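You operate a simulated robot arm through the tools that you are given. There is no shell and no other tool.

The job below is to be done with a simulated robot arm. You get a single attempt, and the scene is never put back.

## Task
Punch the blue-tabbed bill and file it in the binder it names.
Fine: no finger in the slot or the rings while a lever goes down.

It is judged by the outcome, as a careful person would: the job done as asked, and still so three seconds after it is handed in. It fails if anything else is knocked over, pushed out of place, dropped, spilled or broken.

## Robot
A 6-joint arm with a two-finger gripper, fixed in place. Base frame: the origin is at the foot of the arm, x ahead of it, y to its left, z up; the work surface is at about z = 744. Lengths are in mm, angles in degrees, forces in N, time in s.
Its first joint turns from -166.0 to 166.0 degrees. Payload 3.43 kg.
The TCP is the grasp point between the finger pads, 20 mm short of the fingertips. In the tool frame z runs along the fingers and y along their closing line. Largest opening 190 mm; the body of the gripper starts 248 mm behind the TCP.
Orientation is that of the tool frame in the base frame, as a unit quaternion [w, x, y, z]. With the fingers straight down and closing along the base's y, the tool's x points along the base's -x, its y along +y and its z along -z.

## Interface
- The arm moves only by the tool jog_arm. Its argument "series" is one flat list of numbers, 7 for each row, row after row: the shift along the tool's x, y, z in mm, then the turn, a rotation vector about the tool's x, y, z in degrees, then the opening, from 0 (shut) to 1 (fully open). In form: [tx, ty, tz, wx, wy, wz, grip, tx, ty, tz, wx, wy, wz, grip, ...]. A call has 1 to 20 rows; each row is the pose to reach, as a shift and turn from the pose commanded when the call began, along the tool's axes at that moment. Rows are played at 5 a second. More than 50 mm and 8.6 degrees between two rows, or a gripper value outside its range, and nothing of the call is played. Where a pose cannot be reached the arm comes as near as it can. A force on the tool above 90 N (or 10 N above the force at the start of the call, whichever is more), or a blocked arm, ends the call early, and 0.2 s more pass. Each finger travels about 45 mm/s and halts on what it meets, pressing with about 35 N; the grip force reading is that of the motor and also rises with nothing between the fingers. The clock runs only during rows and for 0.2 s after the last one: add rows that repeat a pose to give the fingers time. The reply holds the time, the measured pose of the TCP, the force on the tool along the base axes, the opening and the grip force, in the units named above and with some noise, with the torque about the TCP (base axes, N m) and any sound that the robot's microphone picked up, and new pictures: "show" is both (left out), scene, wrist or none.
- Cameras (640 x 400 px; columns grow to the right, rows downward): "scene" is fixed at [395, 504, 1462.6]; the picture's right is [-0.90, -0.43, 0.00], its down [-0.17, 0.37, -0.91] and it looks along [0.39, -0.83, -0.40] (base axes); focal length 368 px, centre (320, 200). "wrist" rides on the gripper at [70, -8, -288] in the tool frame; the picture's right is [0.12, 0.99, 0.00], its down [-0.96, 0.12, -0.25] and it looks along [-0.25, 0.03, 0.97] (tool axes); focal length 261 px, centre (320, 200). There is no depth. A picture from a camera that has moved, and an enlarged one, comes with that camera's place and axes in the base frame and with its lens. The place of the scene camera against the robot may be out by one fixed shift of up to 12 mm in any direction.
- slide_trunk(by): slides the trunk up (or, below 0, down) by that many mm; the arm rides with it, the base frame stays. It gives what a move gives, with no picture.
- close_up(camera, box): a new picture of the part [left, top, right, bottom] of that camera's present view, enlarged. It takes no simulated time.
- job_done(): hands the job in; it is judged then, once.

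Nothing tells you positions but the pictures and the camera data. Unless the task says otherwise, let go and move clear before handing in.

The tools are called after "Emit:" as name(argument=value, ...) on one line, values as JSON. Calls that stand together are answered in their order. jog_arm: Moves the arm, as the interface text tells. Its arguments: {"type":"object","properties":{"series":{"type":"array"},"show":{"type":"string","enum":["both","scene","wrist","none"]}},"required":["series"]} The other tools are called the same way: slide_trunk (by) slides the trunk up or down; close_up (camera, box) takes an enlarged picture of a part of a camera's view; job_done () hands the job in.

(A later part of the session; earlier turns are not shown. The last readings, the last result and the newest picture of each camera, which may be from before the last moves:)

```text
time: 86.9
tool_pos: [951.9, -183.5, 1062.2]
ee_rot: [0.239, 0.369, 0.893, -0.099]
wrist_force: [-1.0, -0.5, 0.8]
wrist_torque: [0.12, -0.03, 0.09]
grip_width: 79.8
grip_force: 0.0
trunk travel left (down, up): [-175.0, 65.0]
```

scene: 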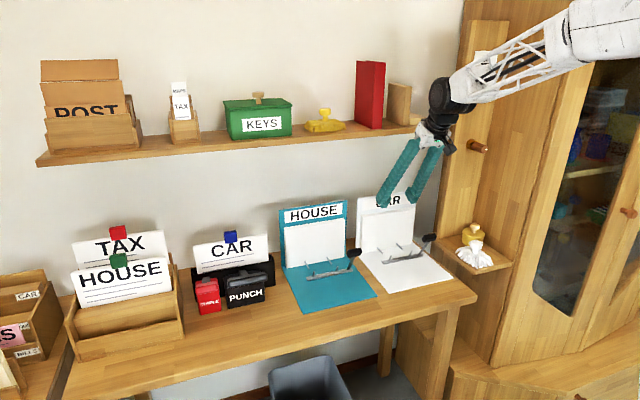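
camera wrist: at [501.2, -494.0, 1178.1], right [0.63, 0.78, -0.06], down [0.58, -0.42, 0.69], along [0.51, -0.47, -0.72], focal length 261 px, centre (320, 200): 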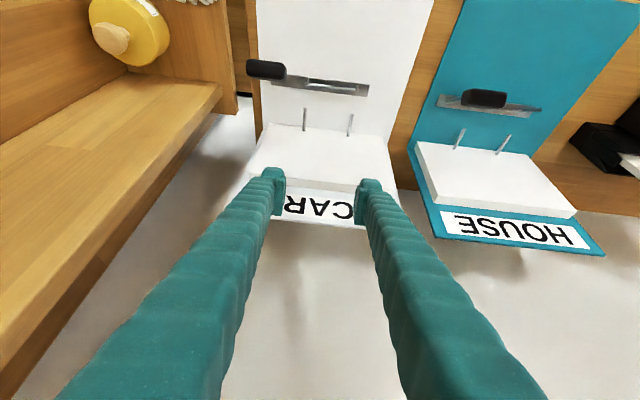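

I am close to the punch again. I will move to just above and in front of the tab along the tool's approach line and check.

Emit:
jog_arm(series=[-1.9, 13.3, 22, 0, 0, 0, 0.42, -3.8, 26.7, 44.1, 0, 0, 0, 0.42, -3.8, 26.7, 44.1, 0, 0, 0, 0.42], show="both")

Emit:
close_up(camera="wrist", box=[250, 120, 390, 240])

Emit:
close_up(camera="scene", box=[180, 180, 290, 290])

```text
time: 87.7
tool_pos: [989.2, -180.0, 1023.1]
ee_rot: [0.239, 0.37, 0.893, -0.098]
wrist_force: [-0.2, 0.0, 0.3]
wrist_torque: [-0.03, -0.02, -0.04]
grip_width: 79.7
grip_force: 0.1
trunk travel left (down, up): [-175.0, 65.0]
camera wrist: at [840.4, -41.6, 1237.8], right [0.63, 0.77, -0.06], down [0.58, -0.42, 0.69], along [0.51, -0.47, -0.72], focal length 261 px, centre (320, 200)
```

scene: 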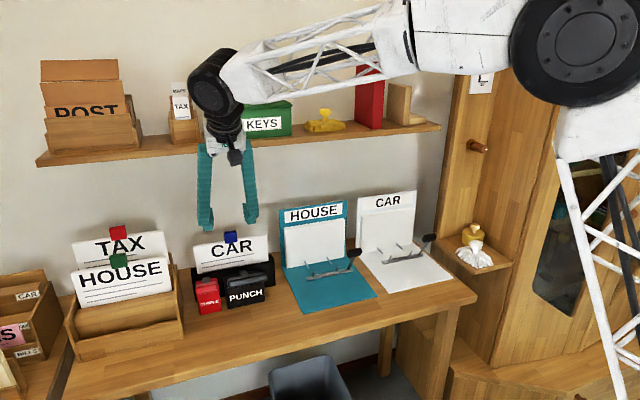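
wrist: 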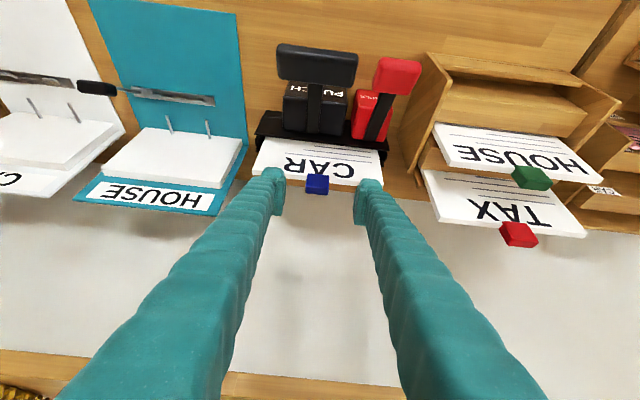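

```text
3.33 times, centred on (320, 180) of wrist
camera zoom: at [840.4, -41.6, 1237.8], right [0.63, 0.77, -0.06], down [0.58, -0.42, 0.69], along [0.51, -0.47, -0.72], focal length 869 px, centre (320, 267)
```

zoom: 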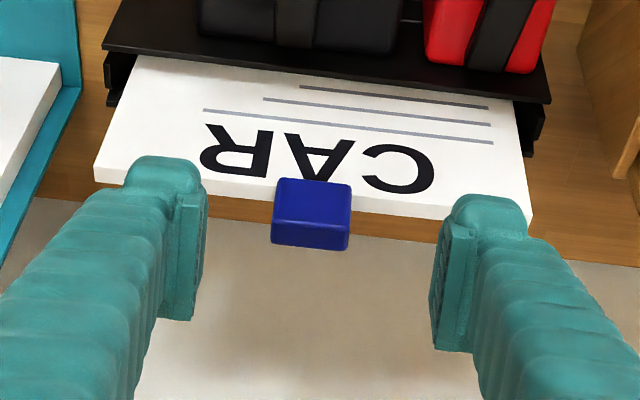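

```text
3.64 times, centred on (235, 235) of scene
camera zoom: at [395.0, 504.0, 1462.6], right [-0.9, -0.43, 0.0], down [-0.17, 0.37, -0.91], along [0.39, -0.83, -0.4], focal length 1336 px, centre (629, 73)
```

zoom: 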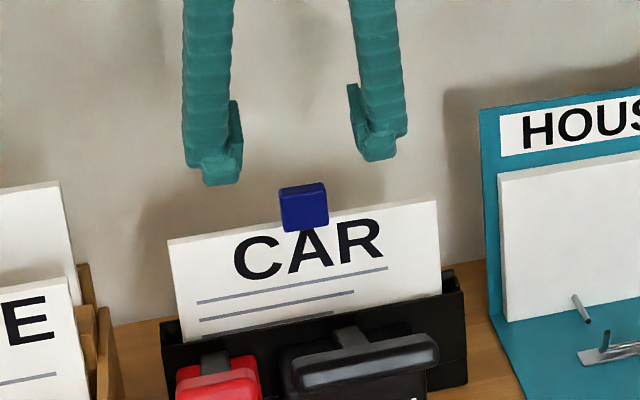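

The view is clear and the tab is about 3 mm right of the gripper's centre. I will shift and come down around the tab, stopping before closing.

Emit:
jog_arm(series=[0, -2.7, 25, 0, 0, 0, 0.42, -0.7, -2.7, 50, 0, 0, 0, 0.42, -1.5, -2.7, 75, 0, 0, 0, 0.42, -2.5, -2.7, 93.3, 0, 0, 0, 0.42], show="none")

Emit:
close_up(camera="wrist", box=[250, 120, 390, 240])

Emit:
close_up(camera="scene", box=[195, 200, 275, 260])

```text
time: 88.7
tool_pos: [1021.4, -216.0, 945.5]
ee_rot: [0.239, 0.369, 0.893, -0.1]
wrist_force: [-0.1, -0.5, -0.5]
wrist_torque: [0.02, -0.03, -0.01]
grip_width: 79.9
grip_force: 0.1
trunk travel left (down, up): [-175.0, 65.0]
```

```text
3.33 times, centred on (320, 180) of wrist
camera zoom: at [871.7, -77.8, 1159.2], right [0.63, 0.78, -0.06], down [0.58, -0.42, 0.69], along [0.51, -0.47, -0.72], focal length 869 px, centre (320, 267)
```

zoom: 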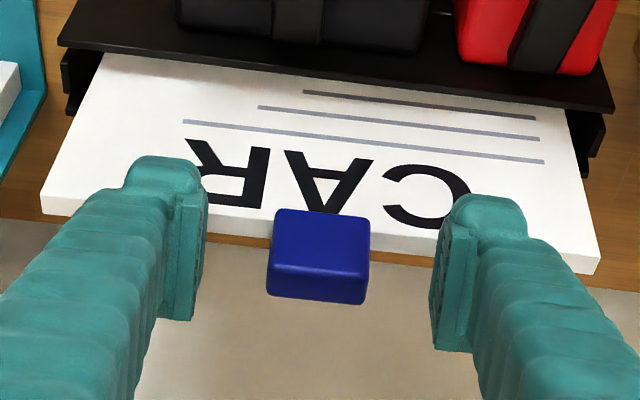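

```text
6.67 times, centred on (235, 230) of scene
camera zoom: at [395.0, 504.0, 1462.6], right [-0.9, -0.43, 0.0], down [-0.17, 0.37, -0.91], along [0.39, -0.83, -0.4], focal length 2450 px, centre (887, 0)
```

zoom: 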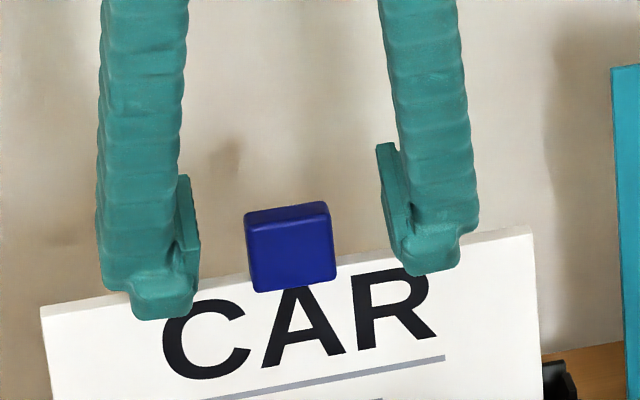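

The fingers straddle the tab evenly and nothing touches. Closing now.

Emit:
jog_arm(series=[0, 0, 0, 0, 0, 0, 0.3, 0, 0, 0, 0, 0, 0, 0.2, 0, 0, 0, 0, 0, 0, 0.12, 0, 0, 0, 0, 0, 0, 0.12, 0, 0, 0, 0, 0, 0, 0.12, 0, 0, 0, 0, 0, 0, 0.12], show="none")

Emit:
close_up(camera="wrist", box=[250, 120, 390, 240])

Emit:
close_up(camera="scene", box=[195, 200, 275, 260])

```text
time: 90.1
tool_pos: [1022.0, -216.2, 944.9]
ee_rot: [0.238, 0.369, 0.893, -0.098]
wrist_force: [0.7, 0.5, 0.6]
wrist_torque: [0.0, -0.05, 0.04]
grip_width: 34.9
grip_force: 35.0
trunk travel left (down, up): [-175.0, 65.0]
```

```text
3.33 times, centred on (320, 180) of wrist
camera zoom: at [871.9, -77.8, 1159.2], right [0.63, 0.78, -0.06], down [0.58, -0.42, 0.69], along [0.51, -0.47, -0.72], focal length 869 px, centre (320, 267)
```

zoom: 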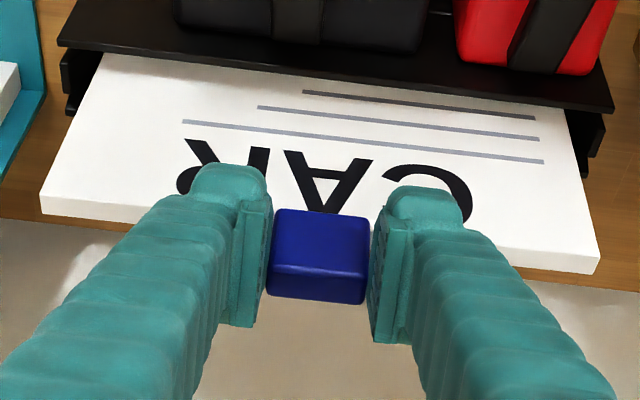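

```text
6.67 times, centred on (235, 230) of scene
camera zoom: at [395.0, 504.0, 1462.6], right [-0.9, -0.43, 0.0], down [-0.17, 0.37, -0.91], along [0.39, -0.83, -0.4], focal length 2450 px, centre (887, 0)
```

zoom: 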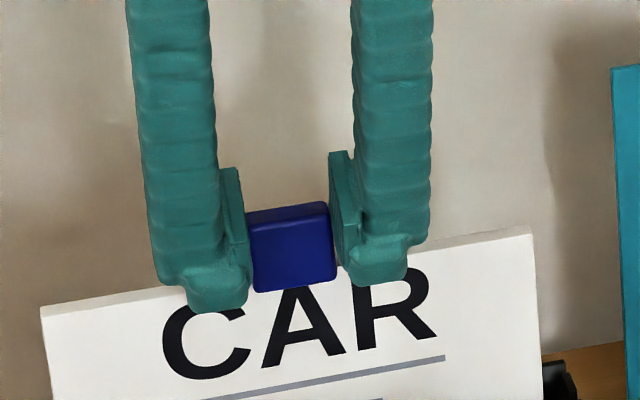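

The tab is held at 34.9 mm. I will lift the bill straight out of the slot.

Emit:
jog_arm(series=[-5, 0, -8.7, 0, 0, 0, 0.12, -12.5, 0, -21.7, 0, 0, 0, 0.12, -22.5, 0, -39, 0, 0, 0, 0.12, -32.4, 0, -56.4, 0, 0, 0, 0.12, -42.4, 0, -73.7, 0, 0, 0, 0.12, -52.4, 0, -91, 0, 0, 0, 0.12, -62.4, 0, -108.4, 0, 0, 0, 0.12, -62.4, 0, -108.4, 0, 0, 0, 0.12], show="both")

Emit:
close_up(camera="wrist", box=[220, 60, 420, 220])

Emit:
close_up(camera="scene", box=[180, 170, 290, 280])

```text
time: 91.9
tool_pos: [1019.9, -216.1, 1069.7]
ee_rot: [0.238, 0.369, 0.893, -0.099]
wrist_force: [0.0, -0.8, -2.7]
wrist_torque: [0.02, 0.03, 0.0]
grip_width: 34.9
grip_force: 34.6
trunk travel left (down, up): [-175.0, 65.0]
camera wrist: at [870.1, -78.1, 1283.7], right [0.63, 0.78, -0.06], down [0.58, -0.42, 0.69], along [0.51, -0.47, -0.72], focal length 261 px, centre (320, 200)
```

scene: 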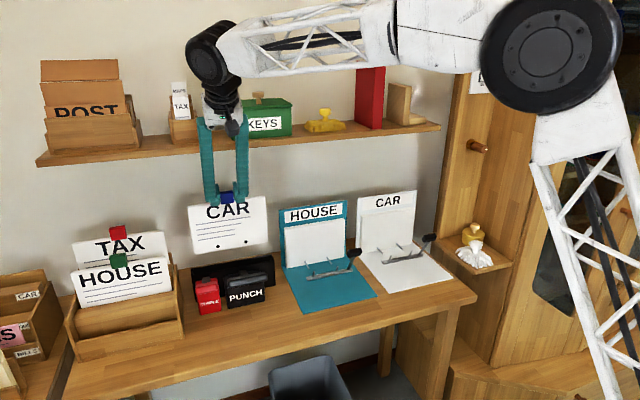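
wrist: 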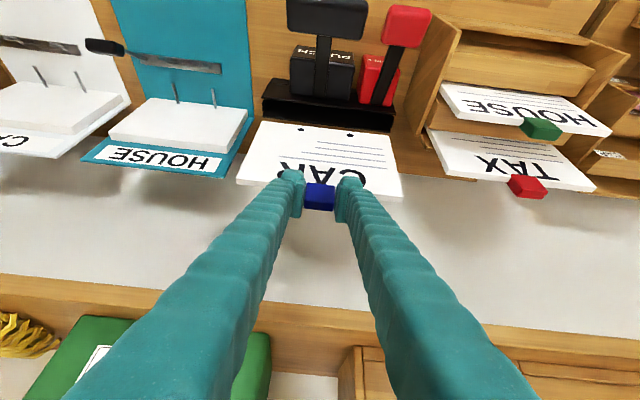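

```text
2.50 times, centred on (320, 140) of wrist
camera zoom: at [870.1, -78.1, 1283.7], right [0.63, 0.78, -0.06], down [0.58, -0.42, 0.69], along [0.51, -0.47, -0.72], focal length 652 px, centre (320, 350)
```

zoom: 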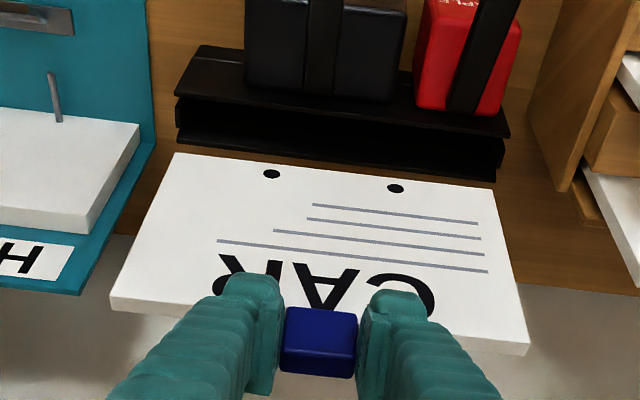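

```text
3.64 times, centred on (235, 225) of scene
camera zoom: at [395.0, 504.0, 1462.6], right [-0.9, -0.43, 0.0], down [-0.17, 0.37, -0.91], along [0.39, -0.83, -0.4], focal length 1336 px, centre (629, 109)
```

zoom: 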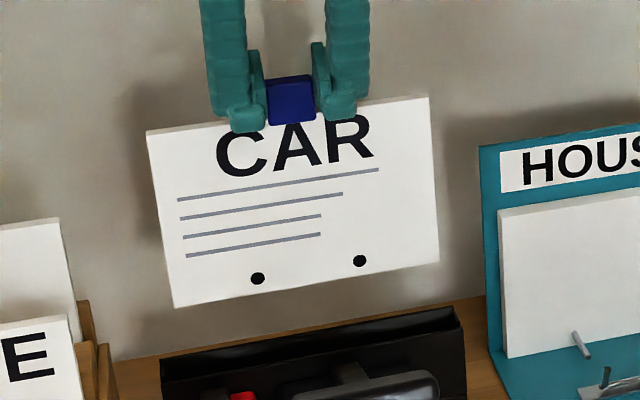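

The bill is held with the steep grip and both holes are visible near its bottom edge. I will pull back slightly and carry it to the CAR binder, high over the HOUSE binder.

Emit:
jog_arm(series=[20.8, 0, -12, 0, 0, 0, 0.12, 20.8, -29, -12, 0, 0, 0, 0.12, 20.8, -58, -12, 0, 0, 0, 0.12, 20.8, -87, -12, 0, 0, 0, 0.12, 20.8, -116, -12, 0, 0, 0, 0.12, 20.8, -145, -12, 0, 0, 0, 0.12, 20.8, -174, -12, 0, 0, 0, 0.12, 20.8, -203, -12, 0, 0, 0, 0.12, 20.8, -232, -12, 0, 0, 0, 0.12, 20.8, -261, -12, 0, 0, 0, 0.12, 20.8, -290, -12, 0, 0, 0, 0.12, 20.8, -319, -12, 0, 0, 0, 0.12, 20.8, -348, -12, 0, 0, 0, 0.12, 20.8, -377, -12, 0, 0, 0, 0.12, 20.8, -406, -12, 0, 0, 0, 0.12, 20.8, -435, -12, 0, 0, 0, 0.12, 20.8, -464, -12, 0, 0, 0, 0.12, 20.8, -493, -12, 0, 0, 0, 0.12, 20.8, -522, -12, 0, 0, 0, 0.12, 20.8, -552, -12, 0, 0, 0, 0.12], show="both")

Emit:
close_up(camera="wrist", box=[220, 40, 420, 220])

Emit:
close_up(camera="scene", box=[340, 170, 460, 280])

```text
time: 96.1
tool_pos: [614.4, -591.5, 1069.2]
ee_rot: [0.239, 0.369, 0.892, -0.1]
wrist_force: [1.3, 0.8, -1.4]
wrist_torque: [-0.1, 0.09, -0.06]
grip_width: 34.9
grip_force: 34.5
trunk travel left (down, up): [-175.0, 65.0]
camera wrist: at [464.4, -452.5, 1283.3], right [0.63, 0.78, -0.06], down [0.58, -0.42, 0.69], along [0.51, -0.47, -0.72], focal length 261 px, centre (320, 200)
```

scene: 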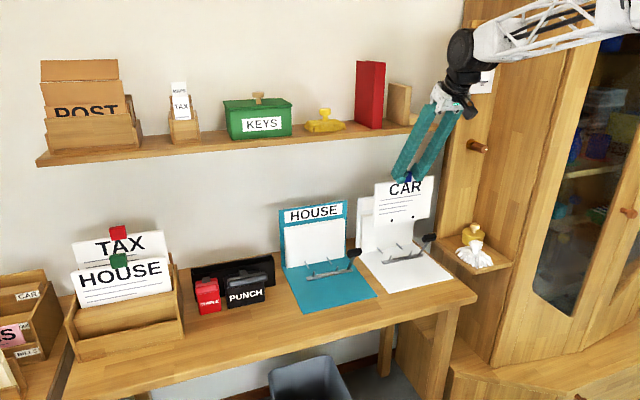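
wrist: 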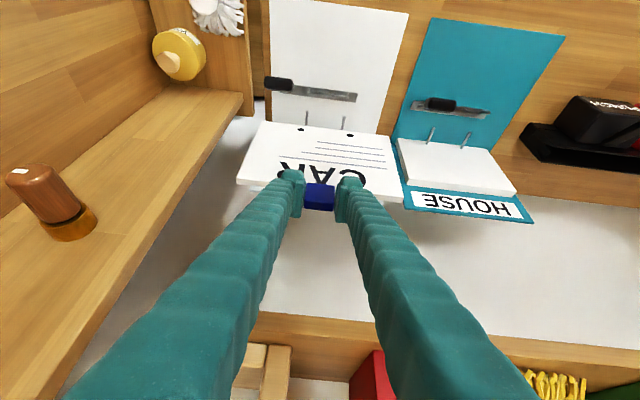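

```text
2.22 times, centred on (320, 130) of wrist
camera zoom: at [464.4, -452.5, 1283.3], right [0.63, 0.78, -0.06], down [0.58, -0.42, 0.69], along [0.51, -0.47, -0.72], focal length 579 px, centre (320, 356)
```

zoom: 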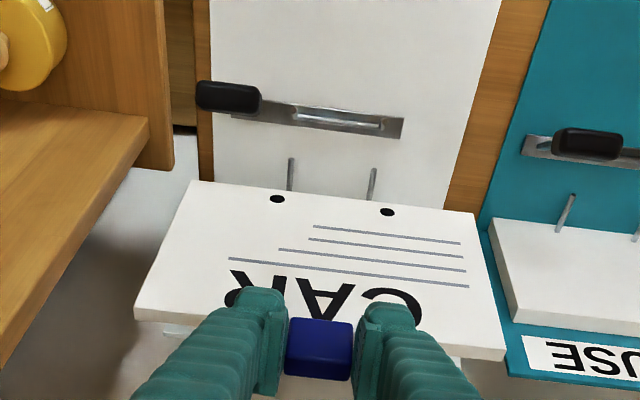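

```text
3.64 times, centred on (400, 225) of scene
camera zoom: at [395.0, 504.0, 1462.6], right [-0.9, -0.43, 0.0], down [-0.17, 0.37, -0.91], along [0.39, -0.83, -0.4], focal length 1336 px, centre (29, 109)
```

zoom: 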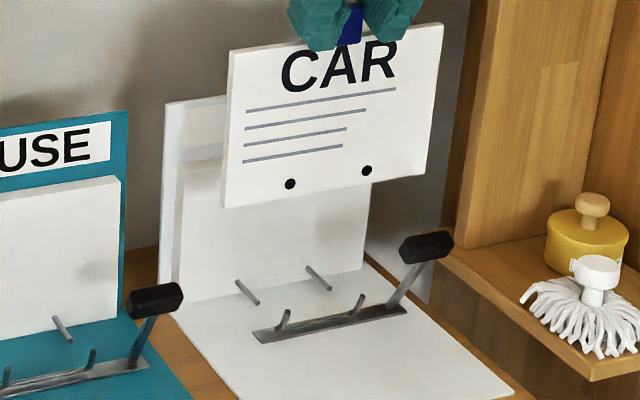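

Everything is visible in one view: the holes at s≈−22 and 58, the pins at s≈−23 and 56. I need a 1.4 mm shift to the right. I will move the bill to between the hooks and the pin tips, and lower it most of the way.

Emit:
jog_arm(series=[-8, -1.4, 4.7, 0, 0, 0, 0.12, -16.5, -1.4, 9.5, 0, 0, 0, 0.12, -6, -1.4, 27.7, 0, 0, 0, 0.12, 4.5, -1.4, 45.9, 0, 0, 0, 0.12, 14.9, -1.4, 64.2, 0, 0, 0, 0.12, 25.4, -1.4, 82.4, 0, 0, 0, 0.12, 35.9, -1.4, 100.6, 0, 0, 0, 0.12, 35.9, -1.4, 100.6, 0, 0, 0, 0.12], show="both")

Emit:
close_up(camera="wrist", box=[220, 40, 420, 220])

Emit:
close_up(camera="scene", box=[340, 170, 460, 280])

```text
time: 97.9
tool_pos: [625.9, -605.2, 963.6]
ee_rot: [0.238, 0.371, 0.892, -0.099]
wrist_force: [-0.6, -0.5, -1.4]
wrist_torque: [0.03, 0.01, -0.01]
grip_width: 35.0
grip_force: 34.8
trunk travel left (down, up): [-175.0, 65.0]
camera wrist: at [476.8, -466.5, 1177.9], right [0.63, 0.78, -0.06], down [0.58, -0.42, 0.69], along [0.51, -0.47, -0.72], focal length 261 px, centre (320, 200)
```

scene: 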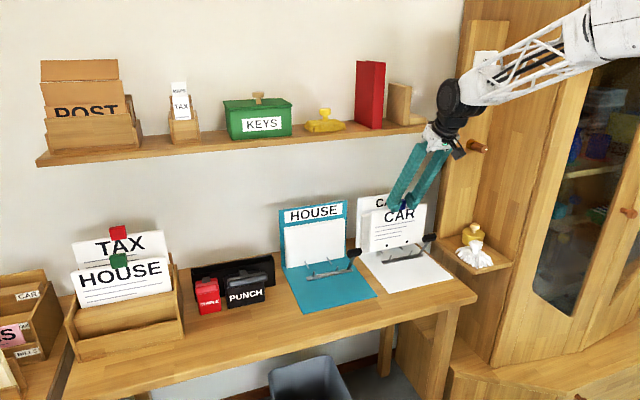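
wrist: 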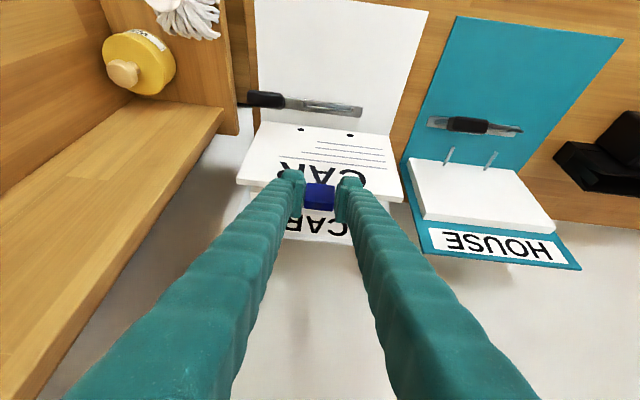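

```text
2.22 times, centred on (320, 130) of wrist
camera zoom: at [476.8, -466.5, 1177.9], right [0.63, 0.78, -0.06], down [0.58, -0.42, 0.69], along [0.51, -0.47, -0.72], focal length 579 px, centre (320, 356)
```

zoom: 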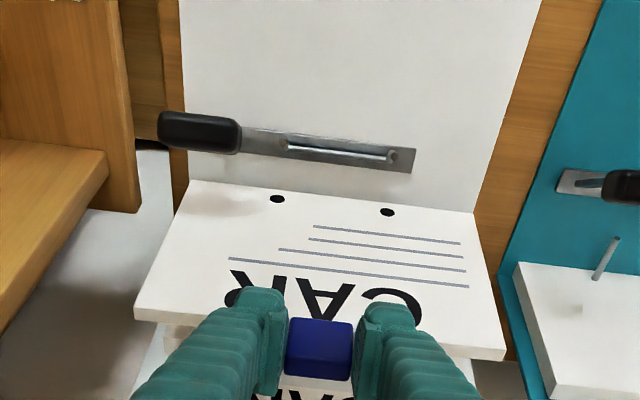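

```text
3.64 times, centred on (400, 225) of scene
camera zoom: at [395.0, 504.0, 1462.6], right [-0.9, -0.43, 0.0], down [-0.17, 0.37, -0.91], along [0.39, -0.83, -0.4], focal length 1336 px, centre (29, 109)
```

zoom: 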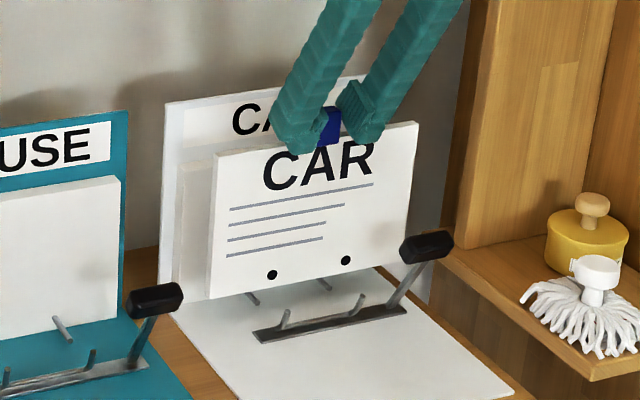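

The bill hangs between the hooks and the pin tips, with clearance on both sides. I will lower further, nearly to the binder plate.

Emit:
jog_arm(series=[5, 0, 8.7, 0, 0, 0, 0.12, 10, 0, 17.3, 0, 0, 0, 0.12, 14, 0, 24.3, 0, 0, 0, 0.12, 16, 0, 27.8, 0, 0, 0, 0.12], show="none")

Emit:
close_up(camera="wrist", box=[220, 40, 420, 220])

Emit:
close_up(camera="scene", box=[350, 190, 450, 280])

```text
time: 98.9
tool_pos: [626.6, -605.1, 933.2]
ee_rot: [0.238, 0.37, 0.893, -0.099]
wrist_force: [0.2, -0.2, -2.6]
wrist_torque: [0.01, 0.03, -0.01]
grip_width: 34.7
grip_force: 35.1
trunk travel left (down, up): [-175.0, 65.0]
```

```text
2.22 times, centred on (320, 130) of wrist
camera zoom: at [476.2, -466.7, 1146.6], right [0.63, 0.78, -0.06], down [0.58, -0.42, 0.69], along [0.51, -0.47, -0.72], focal length 579 px, centre (320, 356)
```

zoom: 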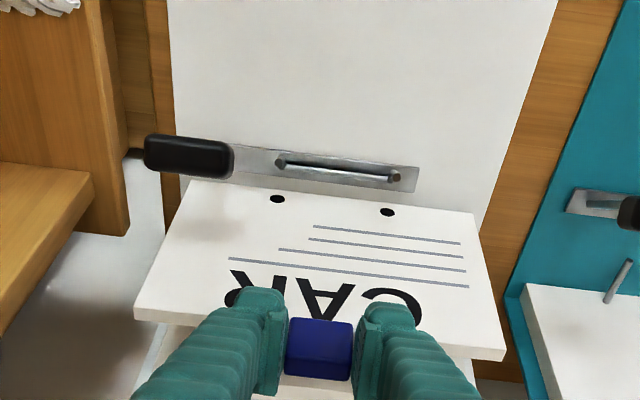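

```text
4.44 times, centred on (400, 235) of scene
camera zoom: at [395.0, 504.0, 1462.6], right [-0.9, -0.43, 0.0], down [-0.17, 0.37, -0.91], along [0.39, -0.83, -0.4], focal length 1633 px, centre (-36, 44)
```

zoom: 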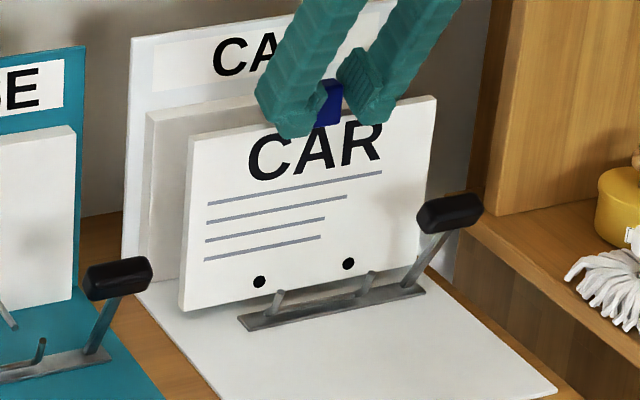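

The bill is free and its holes are still about 12 mm above the pin height. I will lower in small steps until the bottom edge just touches the plate.

Emit:
jog_arm(series=[2, 0, 3.5, 0, 0, 0, 0.12, 4, 0, 6.9, 0, 0, 0, 0.12], show="none")

Emit:
jog_arm(series=[0.75, 0, 1.3, 0, 0, 0, 0.12, 1, 0, 1.7, 0, 0, 0, 0.12], show="none")

```text
time: 99.5
tool_pos: [626.8, -605.0, 924.0]
ee_rot: [0.238, 0.37, 0.892, -0.099]
wrist_force: [-0.4, -0.9, -2.8]
wrist_torque: [0.02, 0.02, 0.01]
grip_width: 34.8
grip_force: 35.2
trunk travel left (down, up): [-175.0, 65.0]
```

```text
time: 100.1
tool_pos: [625.3, -605.6, 922.3]
ee_rot: [0.238, 0.37, 0.893, -0.099]
wrist_force: [0.8, -0.2, -2.5]
wrist_torque: [0.04, -0.02, -0.01]
grip_width: 35.0
grip_force: 34.7
trunk travel left (down, up): [-175.0, 65.0]
```

Still no contact at z≈922. I will continue in 1.5 mm steps.

Emit:
jog_arm(series=[0.75, 0, 1.3, 0, 0, 0, 0.12], show="none")

Emit:
jog_arm(series=[0.75, 0, 1.3, 0, 0, 0, 0.12], show="none")

Emit:
close_up(camera="scene", box=[360, 220, 430, 270])

Emit:
close_up(camera="wrist", box=[260, 90, 380, 160])

```text
time: 100.5
tool_pos: [625.4, -605.6, 921.3]
ee_rot: [0.238, 0.37, 0.893, -0.098]
wrist_force: [-0.1, -0.5, -2.4]
wrist_torque: [0.01, -0.01, 0.0]
grip_width: 34.7
grip_force: 34.7
trunk travel left (down, up): [-175.0, 65.0]
```

```text
time: 100.9
tool_pos: [625.2, -605.7, 920.8]
ee_rot: [0.239, 0.37, 0.892, -0.099]
wrist_force: [0.0, 0.2, -1.6]
wrist_torque: [-0.01, 0.03, 0.01]
grip_width: 34.9
grip_force: 35.0
trunk travel left (down, up): [-175.0, 65.0]
```

```text
8.00 times, centred on (395, 245) of scene
camera zoom: at [395.0, 504.0, 1462.6], right [-0.9, -0.43, 0.0], down [-0.17, 0.37, -0.91], along [0.39, -0.83, -0.4], focal length 2940 px, centre (-280, -160)
```

zoom: 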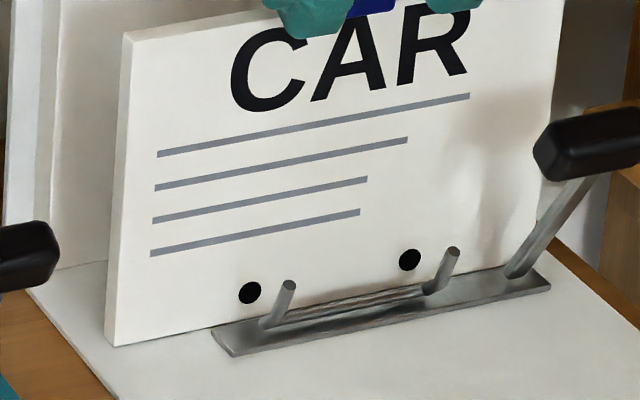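

```text
5.33 times, centred on (320, 125) of wrist
camera zoom: at [475.6, -466.4, 1134.1], right [0.63, 0.78, -0.06], down [0.58, -0.42, 0.69], along [0.51, -0.47, -0.72], focal length 1390 px, centre (320, 600)
```

zoom: 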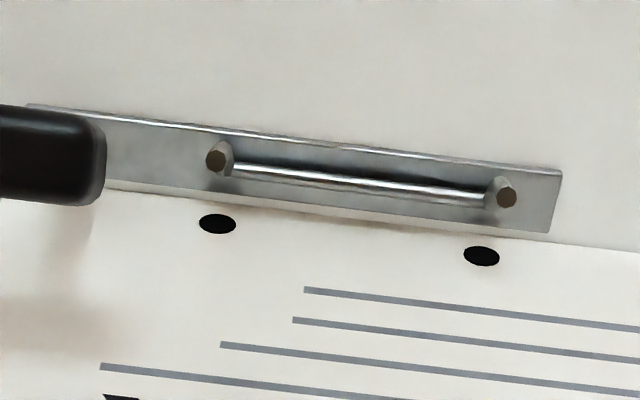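

The force reading is starting to ease, so the edge is near the plate. One more small step should confirm contact.

Emit:
jog_arm(series=[0.75, 0, 1.3, 0, 0, 0, 0.12], show="none")

Emit:
jog_arm(series=[0.75, 0, 1.3, 0, 0, 0, 0.12], show="none")

```text
time: 101.3
tool_pos: [624.7, -604.6, 920.0]
ee_rot: [0.24, 0.369, 0.893, -0.099]
wrist_force: [-0.6, 1.8, 5.0]
wrist_torque: [0.08, 0.18, 0.03]
grip_width: 34.7
grip_force: 35.1
trunk travel left (down, up): [-175.0, 65.0]
```

```text
time: 101.7
tool_pos: [624.3, -605.0, 919.6]
ee_rot: [0.24, 0.369, 0.892, -0.1]
wrist_force: [-0.3, 3.0, 20.2]
wrist_torque: [0.21, 0.23, 0.03]
grip_width: 34.9
grip_force: 35.5
trunk travel left (down, up): [-175.0, 65.0]
```

The bottom edge rests on the plate. I will unload by raising about 3.5 mm of command, leaving it barely clear, then move toward the pins in small steps.

Emit:
jog_arm(series=[-1.9, 0, -3.3, 0, 0, 0, 0.12, -6.2, 0, -0.8, 0, 0, 0, 0.12, -10.6, 0, 1.7, 0, 0, 0, 0.12], show="none")

Emit:
close_up(camera="scene", box=[360, 220, 430, 270])

Emit:
close_up(camera="wrist", box=[260, 90, 380, 160])

```text
time: 102.5
tool_pos: [630.9, -612.2, 921.0]
ee_rot: [0.238, 0.369, 0.893, -0.099]
wrist_force: [-0.5, -0.3, -1.6]
wrist_torque: [0.04, 0.02, 0.0]
grip_width: 35.0
grip_force: 35.1
trunk travel left (down, up): [-175.0, 65.0]
```

```text
8.00 times, centred on (395, 245) of scene
camera zoom: at [395.0, 504.0, 1462.6], right [-0.9, -0.43, 0.0], down [-0.17, 0.37, -0.91], along [0.39, -0.83, -0.4], focal length 2940 px, centre (-280, -160)
```

zoom: 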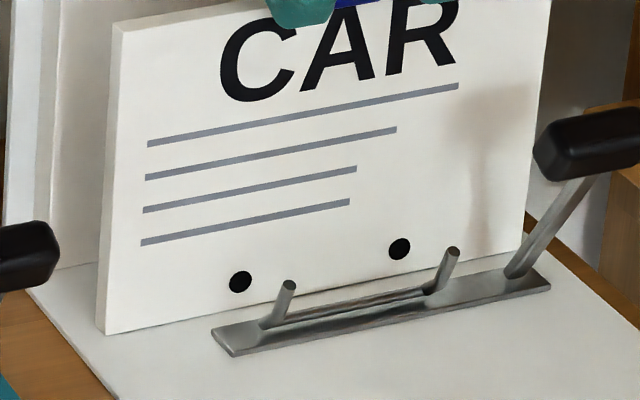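

```text
5.33 times, centred on (320, 125) of wrist
camera zoom: at [482.5, -473.4, 1134.2], right [0.63, 0.78, -0.06], down [0.58, -0.42, 0.69], along [0.51, -0.47, -0.72], focal length 1390 px, centre (320, 600)
```

zoom: 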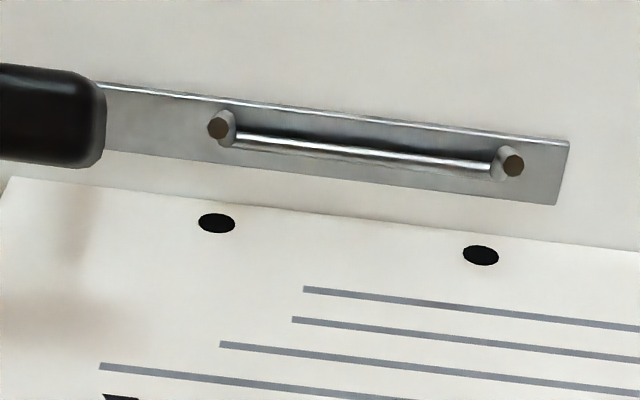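

Measured with the same camera, the holes (s≈58 and −22, z≈762) line up with the pins (s≈58 and −23, z≈761) within about a millimetre. I will push on toward the pins and watch for side force.

Emit:
jog_arm(series=[-3.5, 0, 2, 0, 0, 0, 0.12, -6.9, 0, 4, 0, 0, 0, 0.12, -10.4, 0, 6, 0, 0, 0, 0.12, -13.9, 0, 8, 0, 0, 0, 0.12], show="none")

Emit:
close_up(camera="scene", box=[360, 220, 430, 270])

Emit:
close_up(camera="wrist", box=[260, 90, 380, 160])

```text
time: 103.5
tool_pos: [643.7, -624.0, 920.3]
ee_rot: [0.238, 0.37, 0.893, -0.099]
wrist_force: [-0.2, -0.7, -1.8]
wrist_torque: [0.02, 0.05, -0.01]
grip_width: 34.8
grip_force: 35.4
trunk travel left (down, up): [-175.0, 65.0]
```

```text
8.00 times, centred on (395, 245) of scene
camera zoom: at [395.0, 504.0, 1462.6], right [-0.9, -0.43, 0.0], down [-0.17, 0.37, -0.91], along [0.39, -0.83, -0.4], focal length 2940 px, centre (-280, -160)
```

zoom: 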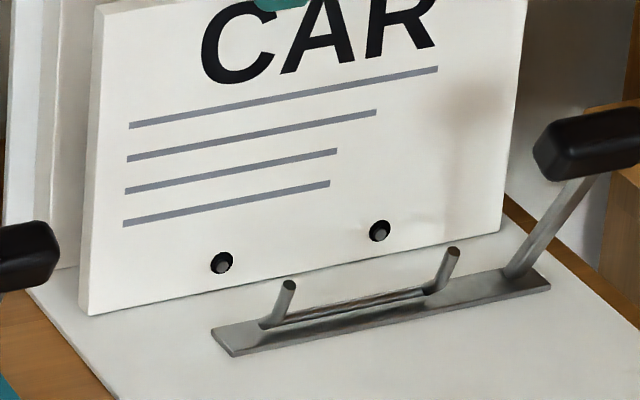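

```text
5.33 times, centred on (320, 125) of wrist
camera zoom: at [493.9, -484.3, 1134.4], right [0.63, 0.78, -0.06], down [0.58, -0.42, 0.69], along [0.51, -0.47, -0.72], focal length 1390 px, centre (320, 600)
```

zoom: 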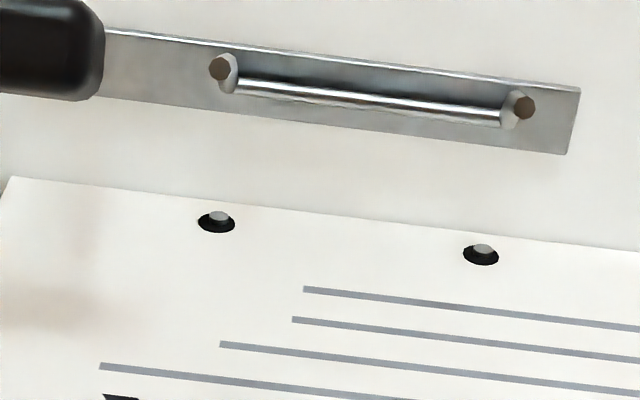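

Both pins are coming through both holes, centred and without force. I will slide the bill further onto the pins.

Emit:
jog_arm(series=[-3.5, 0, 2, 0, 0, 0, 0.12, -6.9, 0, 4, 0, 0, 0, 0.12, -10.4, 0, 6, 0, 0, 0, 0.12, -13.9, 0, 8, 0, 0, 0, 0.12, -17.3, 0, 10, 0, 0, 0, 0.12], show="none")

Emit:
close_up(camera="scene", box=[350, 185, 450, 270])

Emit:
close_up(camera="wrist", box=[230, 90, 410, 230])

```text
time: 104.7
tool_pos: [657.0, -637.6, 921.5]
ee_rot: [0.238, 0.369, 0.893, -0.098]
wrist_force: [-0.5, -0.1, -1.8]
wrist_torque: [0.03, -0.01, 0.02]
grip_width: 34.8
grip_force: 35.3
trunk travel left (down, up): [-175.0, 65.0]
```

```text
4.71 times, centred on (400, 228) of scene
camera zoom: at [395.0, 504.0, 1462.6], right [-0.9, -0.43, 0.0], down [-0.17, 0.37, -0.91], along [0.39, -0.83, -0.4], focal length 1730 px, centre (-56, 71)
```

zoom: 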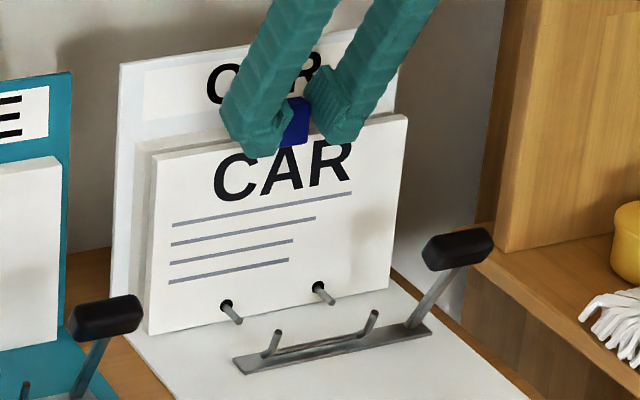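

```text
2.86 times, centred on (320, 160) of wrist
camera zoom: at [507.9, -498.6, 1134.7], right [0.63, 0.78, -0.06], down [0.58, -0.42, 0.69], along [0.51, -0.47, -0.72], focal length 745 px, centre (320, 314)
```

zoom: 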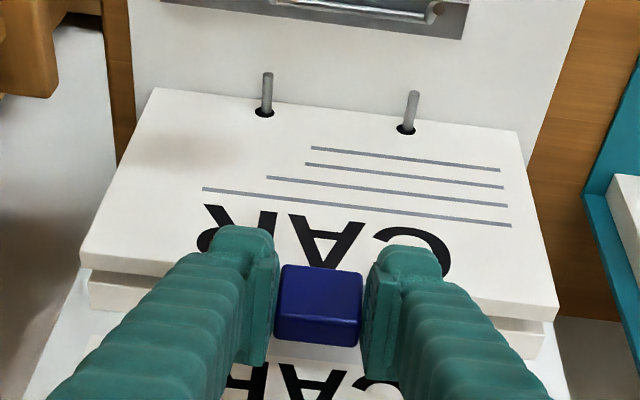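

Both pins are well through the holes. To keep the bill from tipping forward after release, I will slide it back until the tab just meets the page stack.

Emit:
jog_arm(series=[-1.7, 0, 1, 0, 0, 0, 0.12, -3.5, 0, 2, 0, 0, 0, 0.12, -5.2, 0, 3, 0, 0, 0, 0.12], show="none")

Emit:
close_up(camera="scene", box=[350, 185, 450, 270])

```text
time: 105.5
tool_pos: [661.5, -641.0, 919.8]
ee_rot: [0.239, 0.37, 0.892, -0.099]
wrist_force: [-0.1, -0.5, -1.8]
wrist_torque: [0.04, 0.05, -0.03]
grip_width: 34.8
grip_force: 34.9
trunk travel left (down, up): [-175.0, 65.0]
```

```text
4.71 times, centred on (400, 228) of scene
camera zoom: at [395.0, 504.0, 1462.6], right [-0.9, -0.43, 0.0], down [-0.17, 0.37, -0.91], along [0.39, -0.83, -0.4], focal length 1730 px, centre (-56, 71)
```

zoom: 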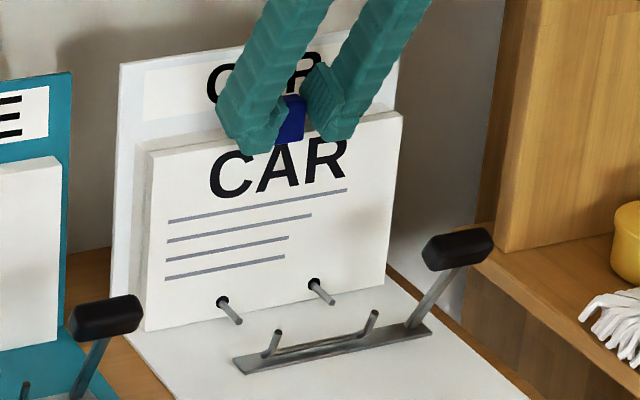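

No contact yet. I will continue in 2 mm steps.

Emit:
jog_arm(series=[-1.7, 0, 1, 0, 0, 0, 0.12, -3.5, 0, 2, 0, 0, 0, 0.12], show="none")

Emit:
jog_arm(series=[-1.7, 0, 1, 0, 0, 0, 0.12], show="none")

Emit:
close_up(camera="wrist", box=[230, 90, 410, 230])

```text
time: 106.1
tool_pos: [663.6, -643.0, 921.2]
ee_rot: [0.238, 0.37, 0.893, -0.098]
wrist_force: [-18.1, 18.0, 0.1]
wrist_torque: [0.51, 0.54, -0.01]
grip_width: 35.1
grip_force: 34.8
trunk travel left (down, up): [-175.0, 65.0]
```

```text
time: 106.5
tool_pos: [665.2, -643.9, 920.4]
ee_rot: [0.238, 0.37, 0.893, -0.098]
wrist_force: [-18.8, 18.9, 0.8]
wrist_torque: [0.53, 0.49, 0.04]
grip_width: 34.9
grip_force: 34.9
trunk travel left (down, up): [-175.0, 65.0]
```

```text
2.86 times, centred on (320, 160) of wrist
camera zoom: at [515.8, -506.2, 1134.6], right [0.63, 0.78, -0.06], down [0.58, -0.42, 0.69], along [0.51, -0.47, -0.72], focal length 745 px, centre (320, 314)
```

zoom: 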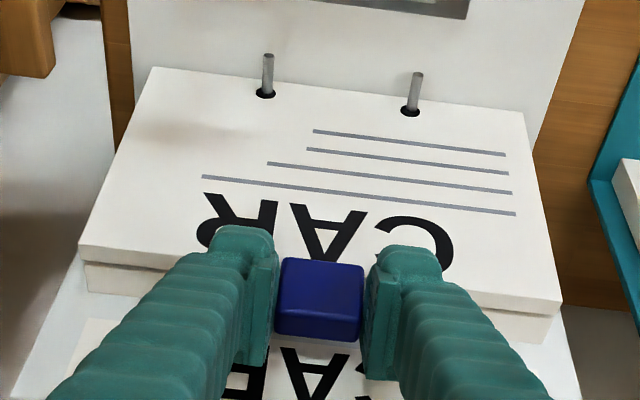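

The tab has met the page stack with about 26 N, and the bill now leans slightly back, which is what I want. I will ease the push and settle the bottom edge before releasing.

Emit:
jog_arm(series=[1.5, 0, -0.9, 0, 0, 0, 0.12, 2.2, 0, 0.4, 0, 0, 0, 0.12], show="none")

Emit:
close_up(camera="scene", box=[350, 185, 450, 270])

Emit:
close_up(camera="wrist", box=[230, 90, 410, 230])

```text
time: 107.1
tool_pos: [665.0, -644.8, 921.6]
ee_rot: [0.239, 0.369, 0.893, -0.099]
wrist_force: [-7.5, 5.0, 1.6]
wrist_torque: [0.13, 0.15, -0.02]
grip_width: 34.7
grip_force: 35.5
trunk travel left (down, up): [-175.0, 65.0]
```

```text
4.71 times, centred on (400, 228) of scene
camera zoom: at [395.0, 504.0, 1462.6], right [-0.9, -0.43, 0.0], down [-0.17, 0.37, -0.91], along [0.39, -0.83, -0.4], focal length 1730 px, centre (-56, 71)
```

zoom: 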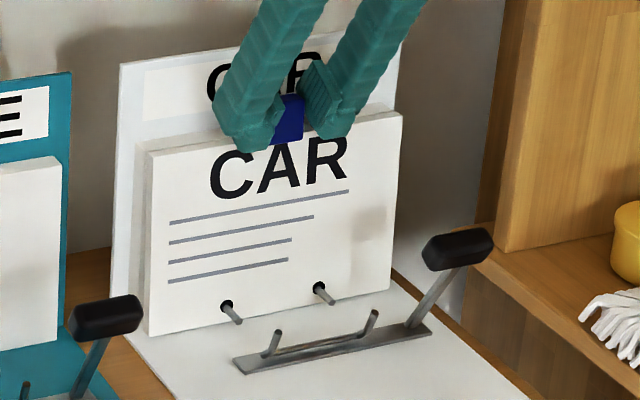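

```text
2.86 times, centred on (320, 160) of wrist
camera zoom: at [515.6, -505.7, 1133.9], right [0.63, 0.77, -0.06], down [0.58, -0.42, 0.7], along [0.51, -0.47, -0.72], focal length 745 px, centre (320, 314)
```

zoom: 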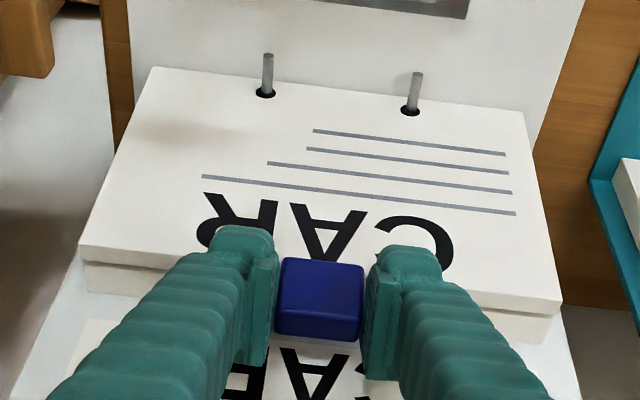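

The bill is on the pins, leaning back on the stack, with little force left. I will open the fingers gently.

Emit:
jog_arm(series=[0, 0, 0, 0, 0, 0, 0.2, 0, 0, 0, 0, 0, 0, 0.26, 0, 0, 0, 0, 0, 0, 0.32, 0, 0, 0, 0, 0, 0, 0.38, 0, 0, 0, 0, 0, 0, 0.4, 0, 0, 0, 0, 0, 0, 0.4], show="none")

Emit:
close_up(camera="scene", box=[350, 185, 450, 270])

Emit:
close_up(camera="wrist", box=[230, 90, 410, 230])

```text
time: 108.5
tool_pos: [665.9, -643.0, 919.5]
ee_rot: [0.238, 0.37, 0.893, -0.099]
wrist_force: [-0.1, 0.0, -0.7]
wrist_torque: [0.02, -0.03, 0.0]
grip_width: 75.6
grip_force: 0.1
trunk travel left (down, up): [-175.0, 65.0]
```

```text
4.71 times, centred on (400, 228) of scene
camera zoom: at [395.0, 504.0, 1462.6], right [-0.9, -0.43, 0.0], down [-0.17, 0.37, -0.91], along [0.39, -0.83, -0.4], focal length 1730 px, centre (-56, 71)
```

zoom: 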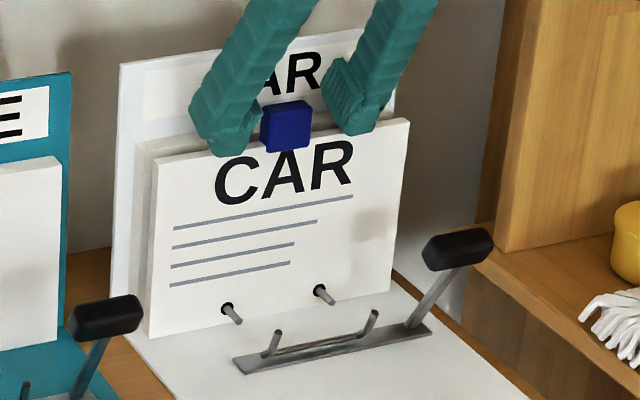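

```text
2.86 times, centred on (320, 160) of wrist
camera zoom: at [515.6, -505.5, 1133.2], right [0.63, 0.78, -0.06], down [0.58, -0.42, 0.69], along [0.51, -0.47, -0.72], focal length 745 px, centre (320, 314)
```

zoom: 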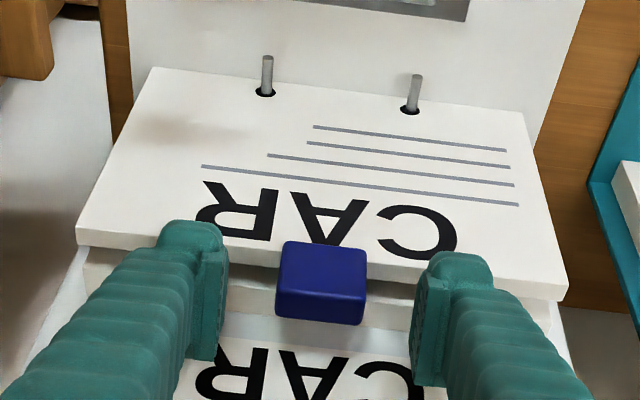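

After release the bill's top came slightly forward; it seems to be standing upright on its edge. I will let a moment pass, without moving, to see whether it is stable.

Emit:
jog_arm(series=[0, 0, 0, 0, 0, 0, 0.4, 0, 0, 0, 0, 0, 0, 0.4, 0, 0, 0, 0, 0, 0, 0.4], show="none")

Emit:
close_up(camera="wrist", box=[230, 90, 410, 230])

Emit:
close_up(camera="scene", box=[350, 185, 450, 270])

```text
time: 109.3
tool_pos: [666.2, -643.3, 921.1]
ee_rot: [0.238, 0.37, 0.893, -0.098]
wrist_force: [-0.3, 0.2, -0.5]
wrist_torque: [0.04, 0.01, 0.04]
grip_width: 76.1
grip_force: 0.1
trunk travel left (down, up): [-175.0, 65.0]
```

```text
2.86 times, centred on (320, 160) of wrist
camera zoom: at [515.6, -505.5, 1133.2], right [0.63, 0.78, -0.06], down [0.58, -0.42, 0.69], along [0.51, -0.47, -0.72], focal length 745 px, centre (320, 314)
```

zoom: 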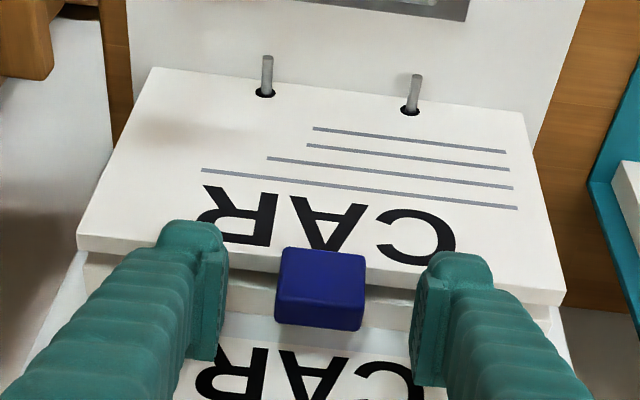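

```text
4.71 times, centred on (400, 228) of scene
camera zoom: at [395.0, 504.0, 1462.6], right [-0.9, -0.43, 0.0], down [-0.17, 0.37, -0.91], along [0.39, -0.83, -0.4], focal length 1730 px, centre (-56, 71)
```

zoom: 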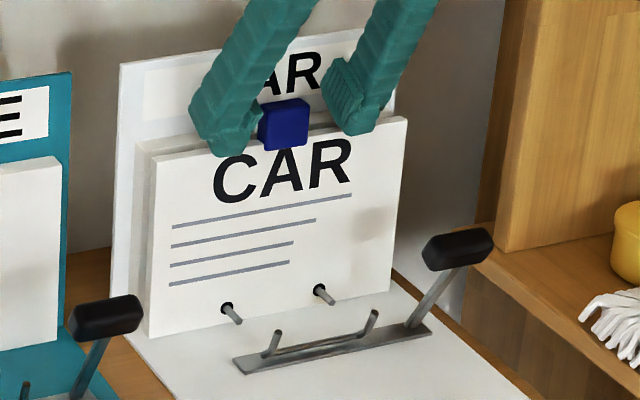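

It rocked a little and is settling upright on its edge and pins. I will back the open fingers away along the tool axis without touching the tab.

Emit:
jog_arm(series=[0, 0, -8, 0, 0, 0, 0.4, 0, 0, -20, 0, 0, 0, 0.4, 0, 0, -40, 0, 0, 0, 0.4, 0, 0, -70, 0, 0, 0, 0.4, 0, 0, -100, 0, 0, 0, 0.4, 0, 0, -140, 0, 0, 0, 0.4], show="both")

Emit:
close_up(camera="scene", box=[350, 185, 450, 270])

Emit:
close_up(camera="wrist", box=[230, 70, 410, 230])

```text
time: 110.7
tool_pos: [615.1, -595.8, 1038.4]
ee_rot: [0.238, 0.37, 0.893, -0.098]
wrist_force: [-0.6, -0.5, -0.2]
wrist_torque: [0.07, 0.05, -0.02]
grip_width: 76.1
grip_force: 0.1
trunk travel left (down, up): [-175.0, 65.0]
camera wrist: at [466.2, -456.7, 1251.8], right [0.63, 0.78, -0.06], down [0.58, -0.42, 0.69], along [0.51, -0.47, -0.72], focal length 261 px, centre (320, 200)
```

scene: 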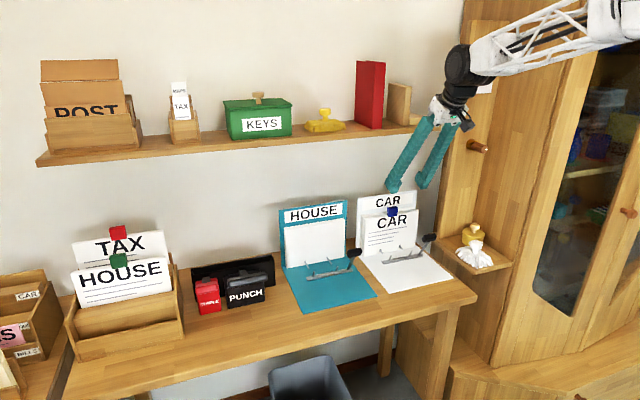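
wrist: 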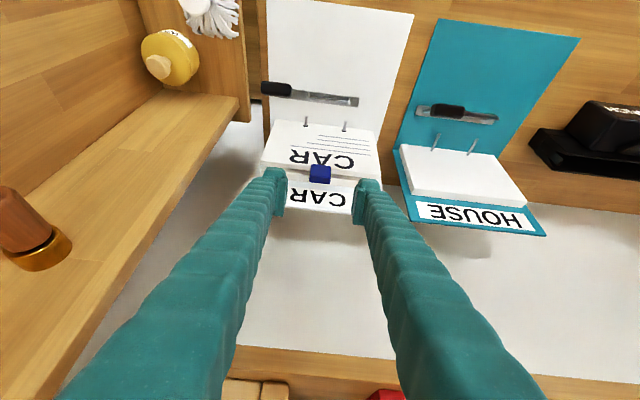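

```text
4.71 times, centred on (400, 228) of scene
camera zoom: at [395.0, 504.0, 1462.6], right [-0.9, -0.43, 0.0], down [-0.17, 0.37, -0.91], along [0.39, -0.83, -0.4], focal length 1730 px, centre (-56, 71)
```

zoom: 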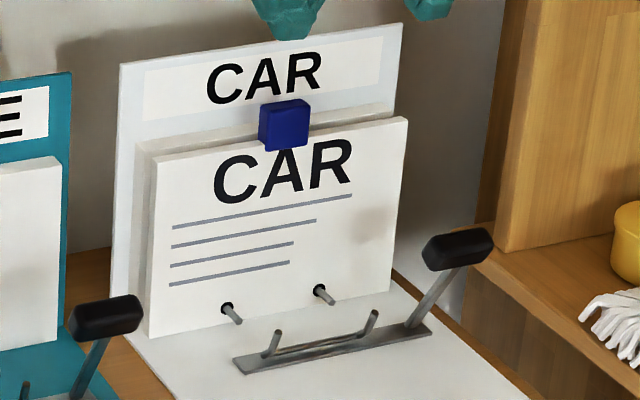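

```text
2.50 times, centred on (320, 150) of wrist
camera zoom: at [466.2, -456.7, 1251.8], right [0.63, 0.78, -0.06], down [0.58, -0.42, 0.69], along [0.51, -0.47, -0.72], focal length 652 px, centre (320, 325)
```

zoom: 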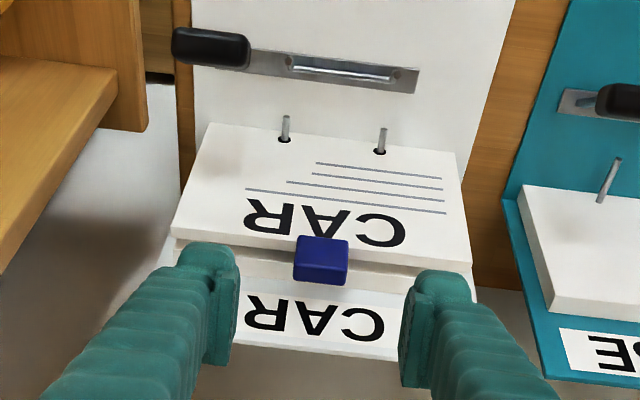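

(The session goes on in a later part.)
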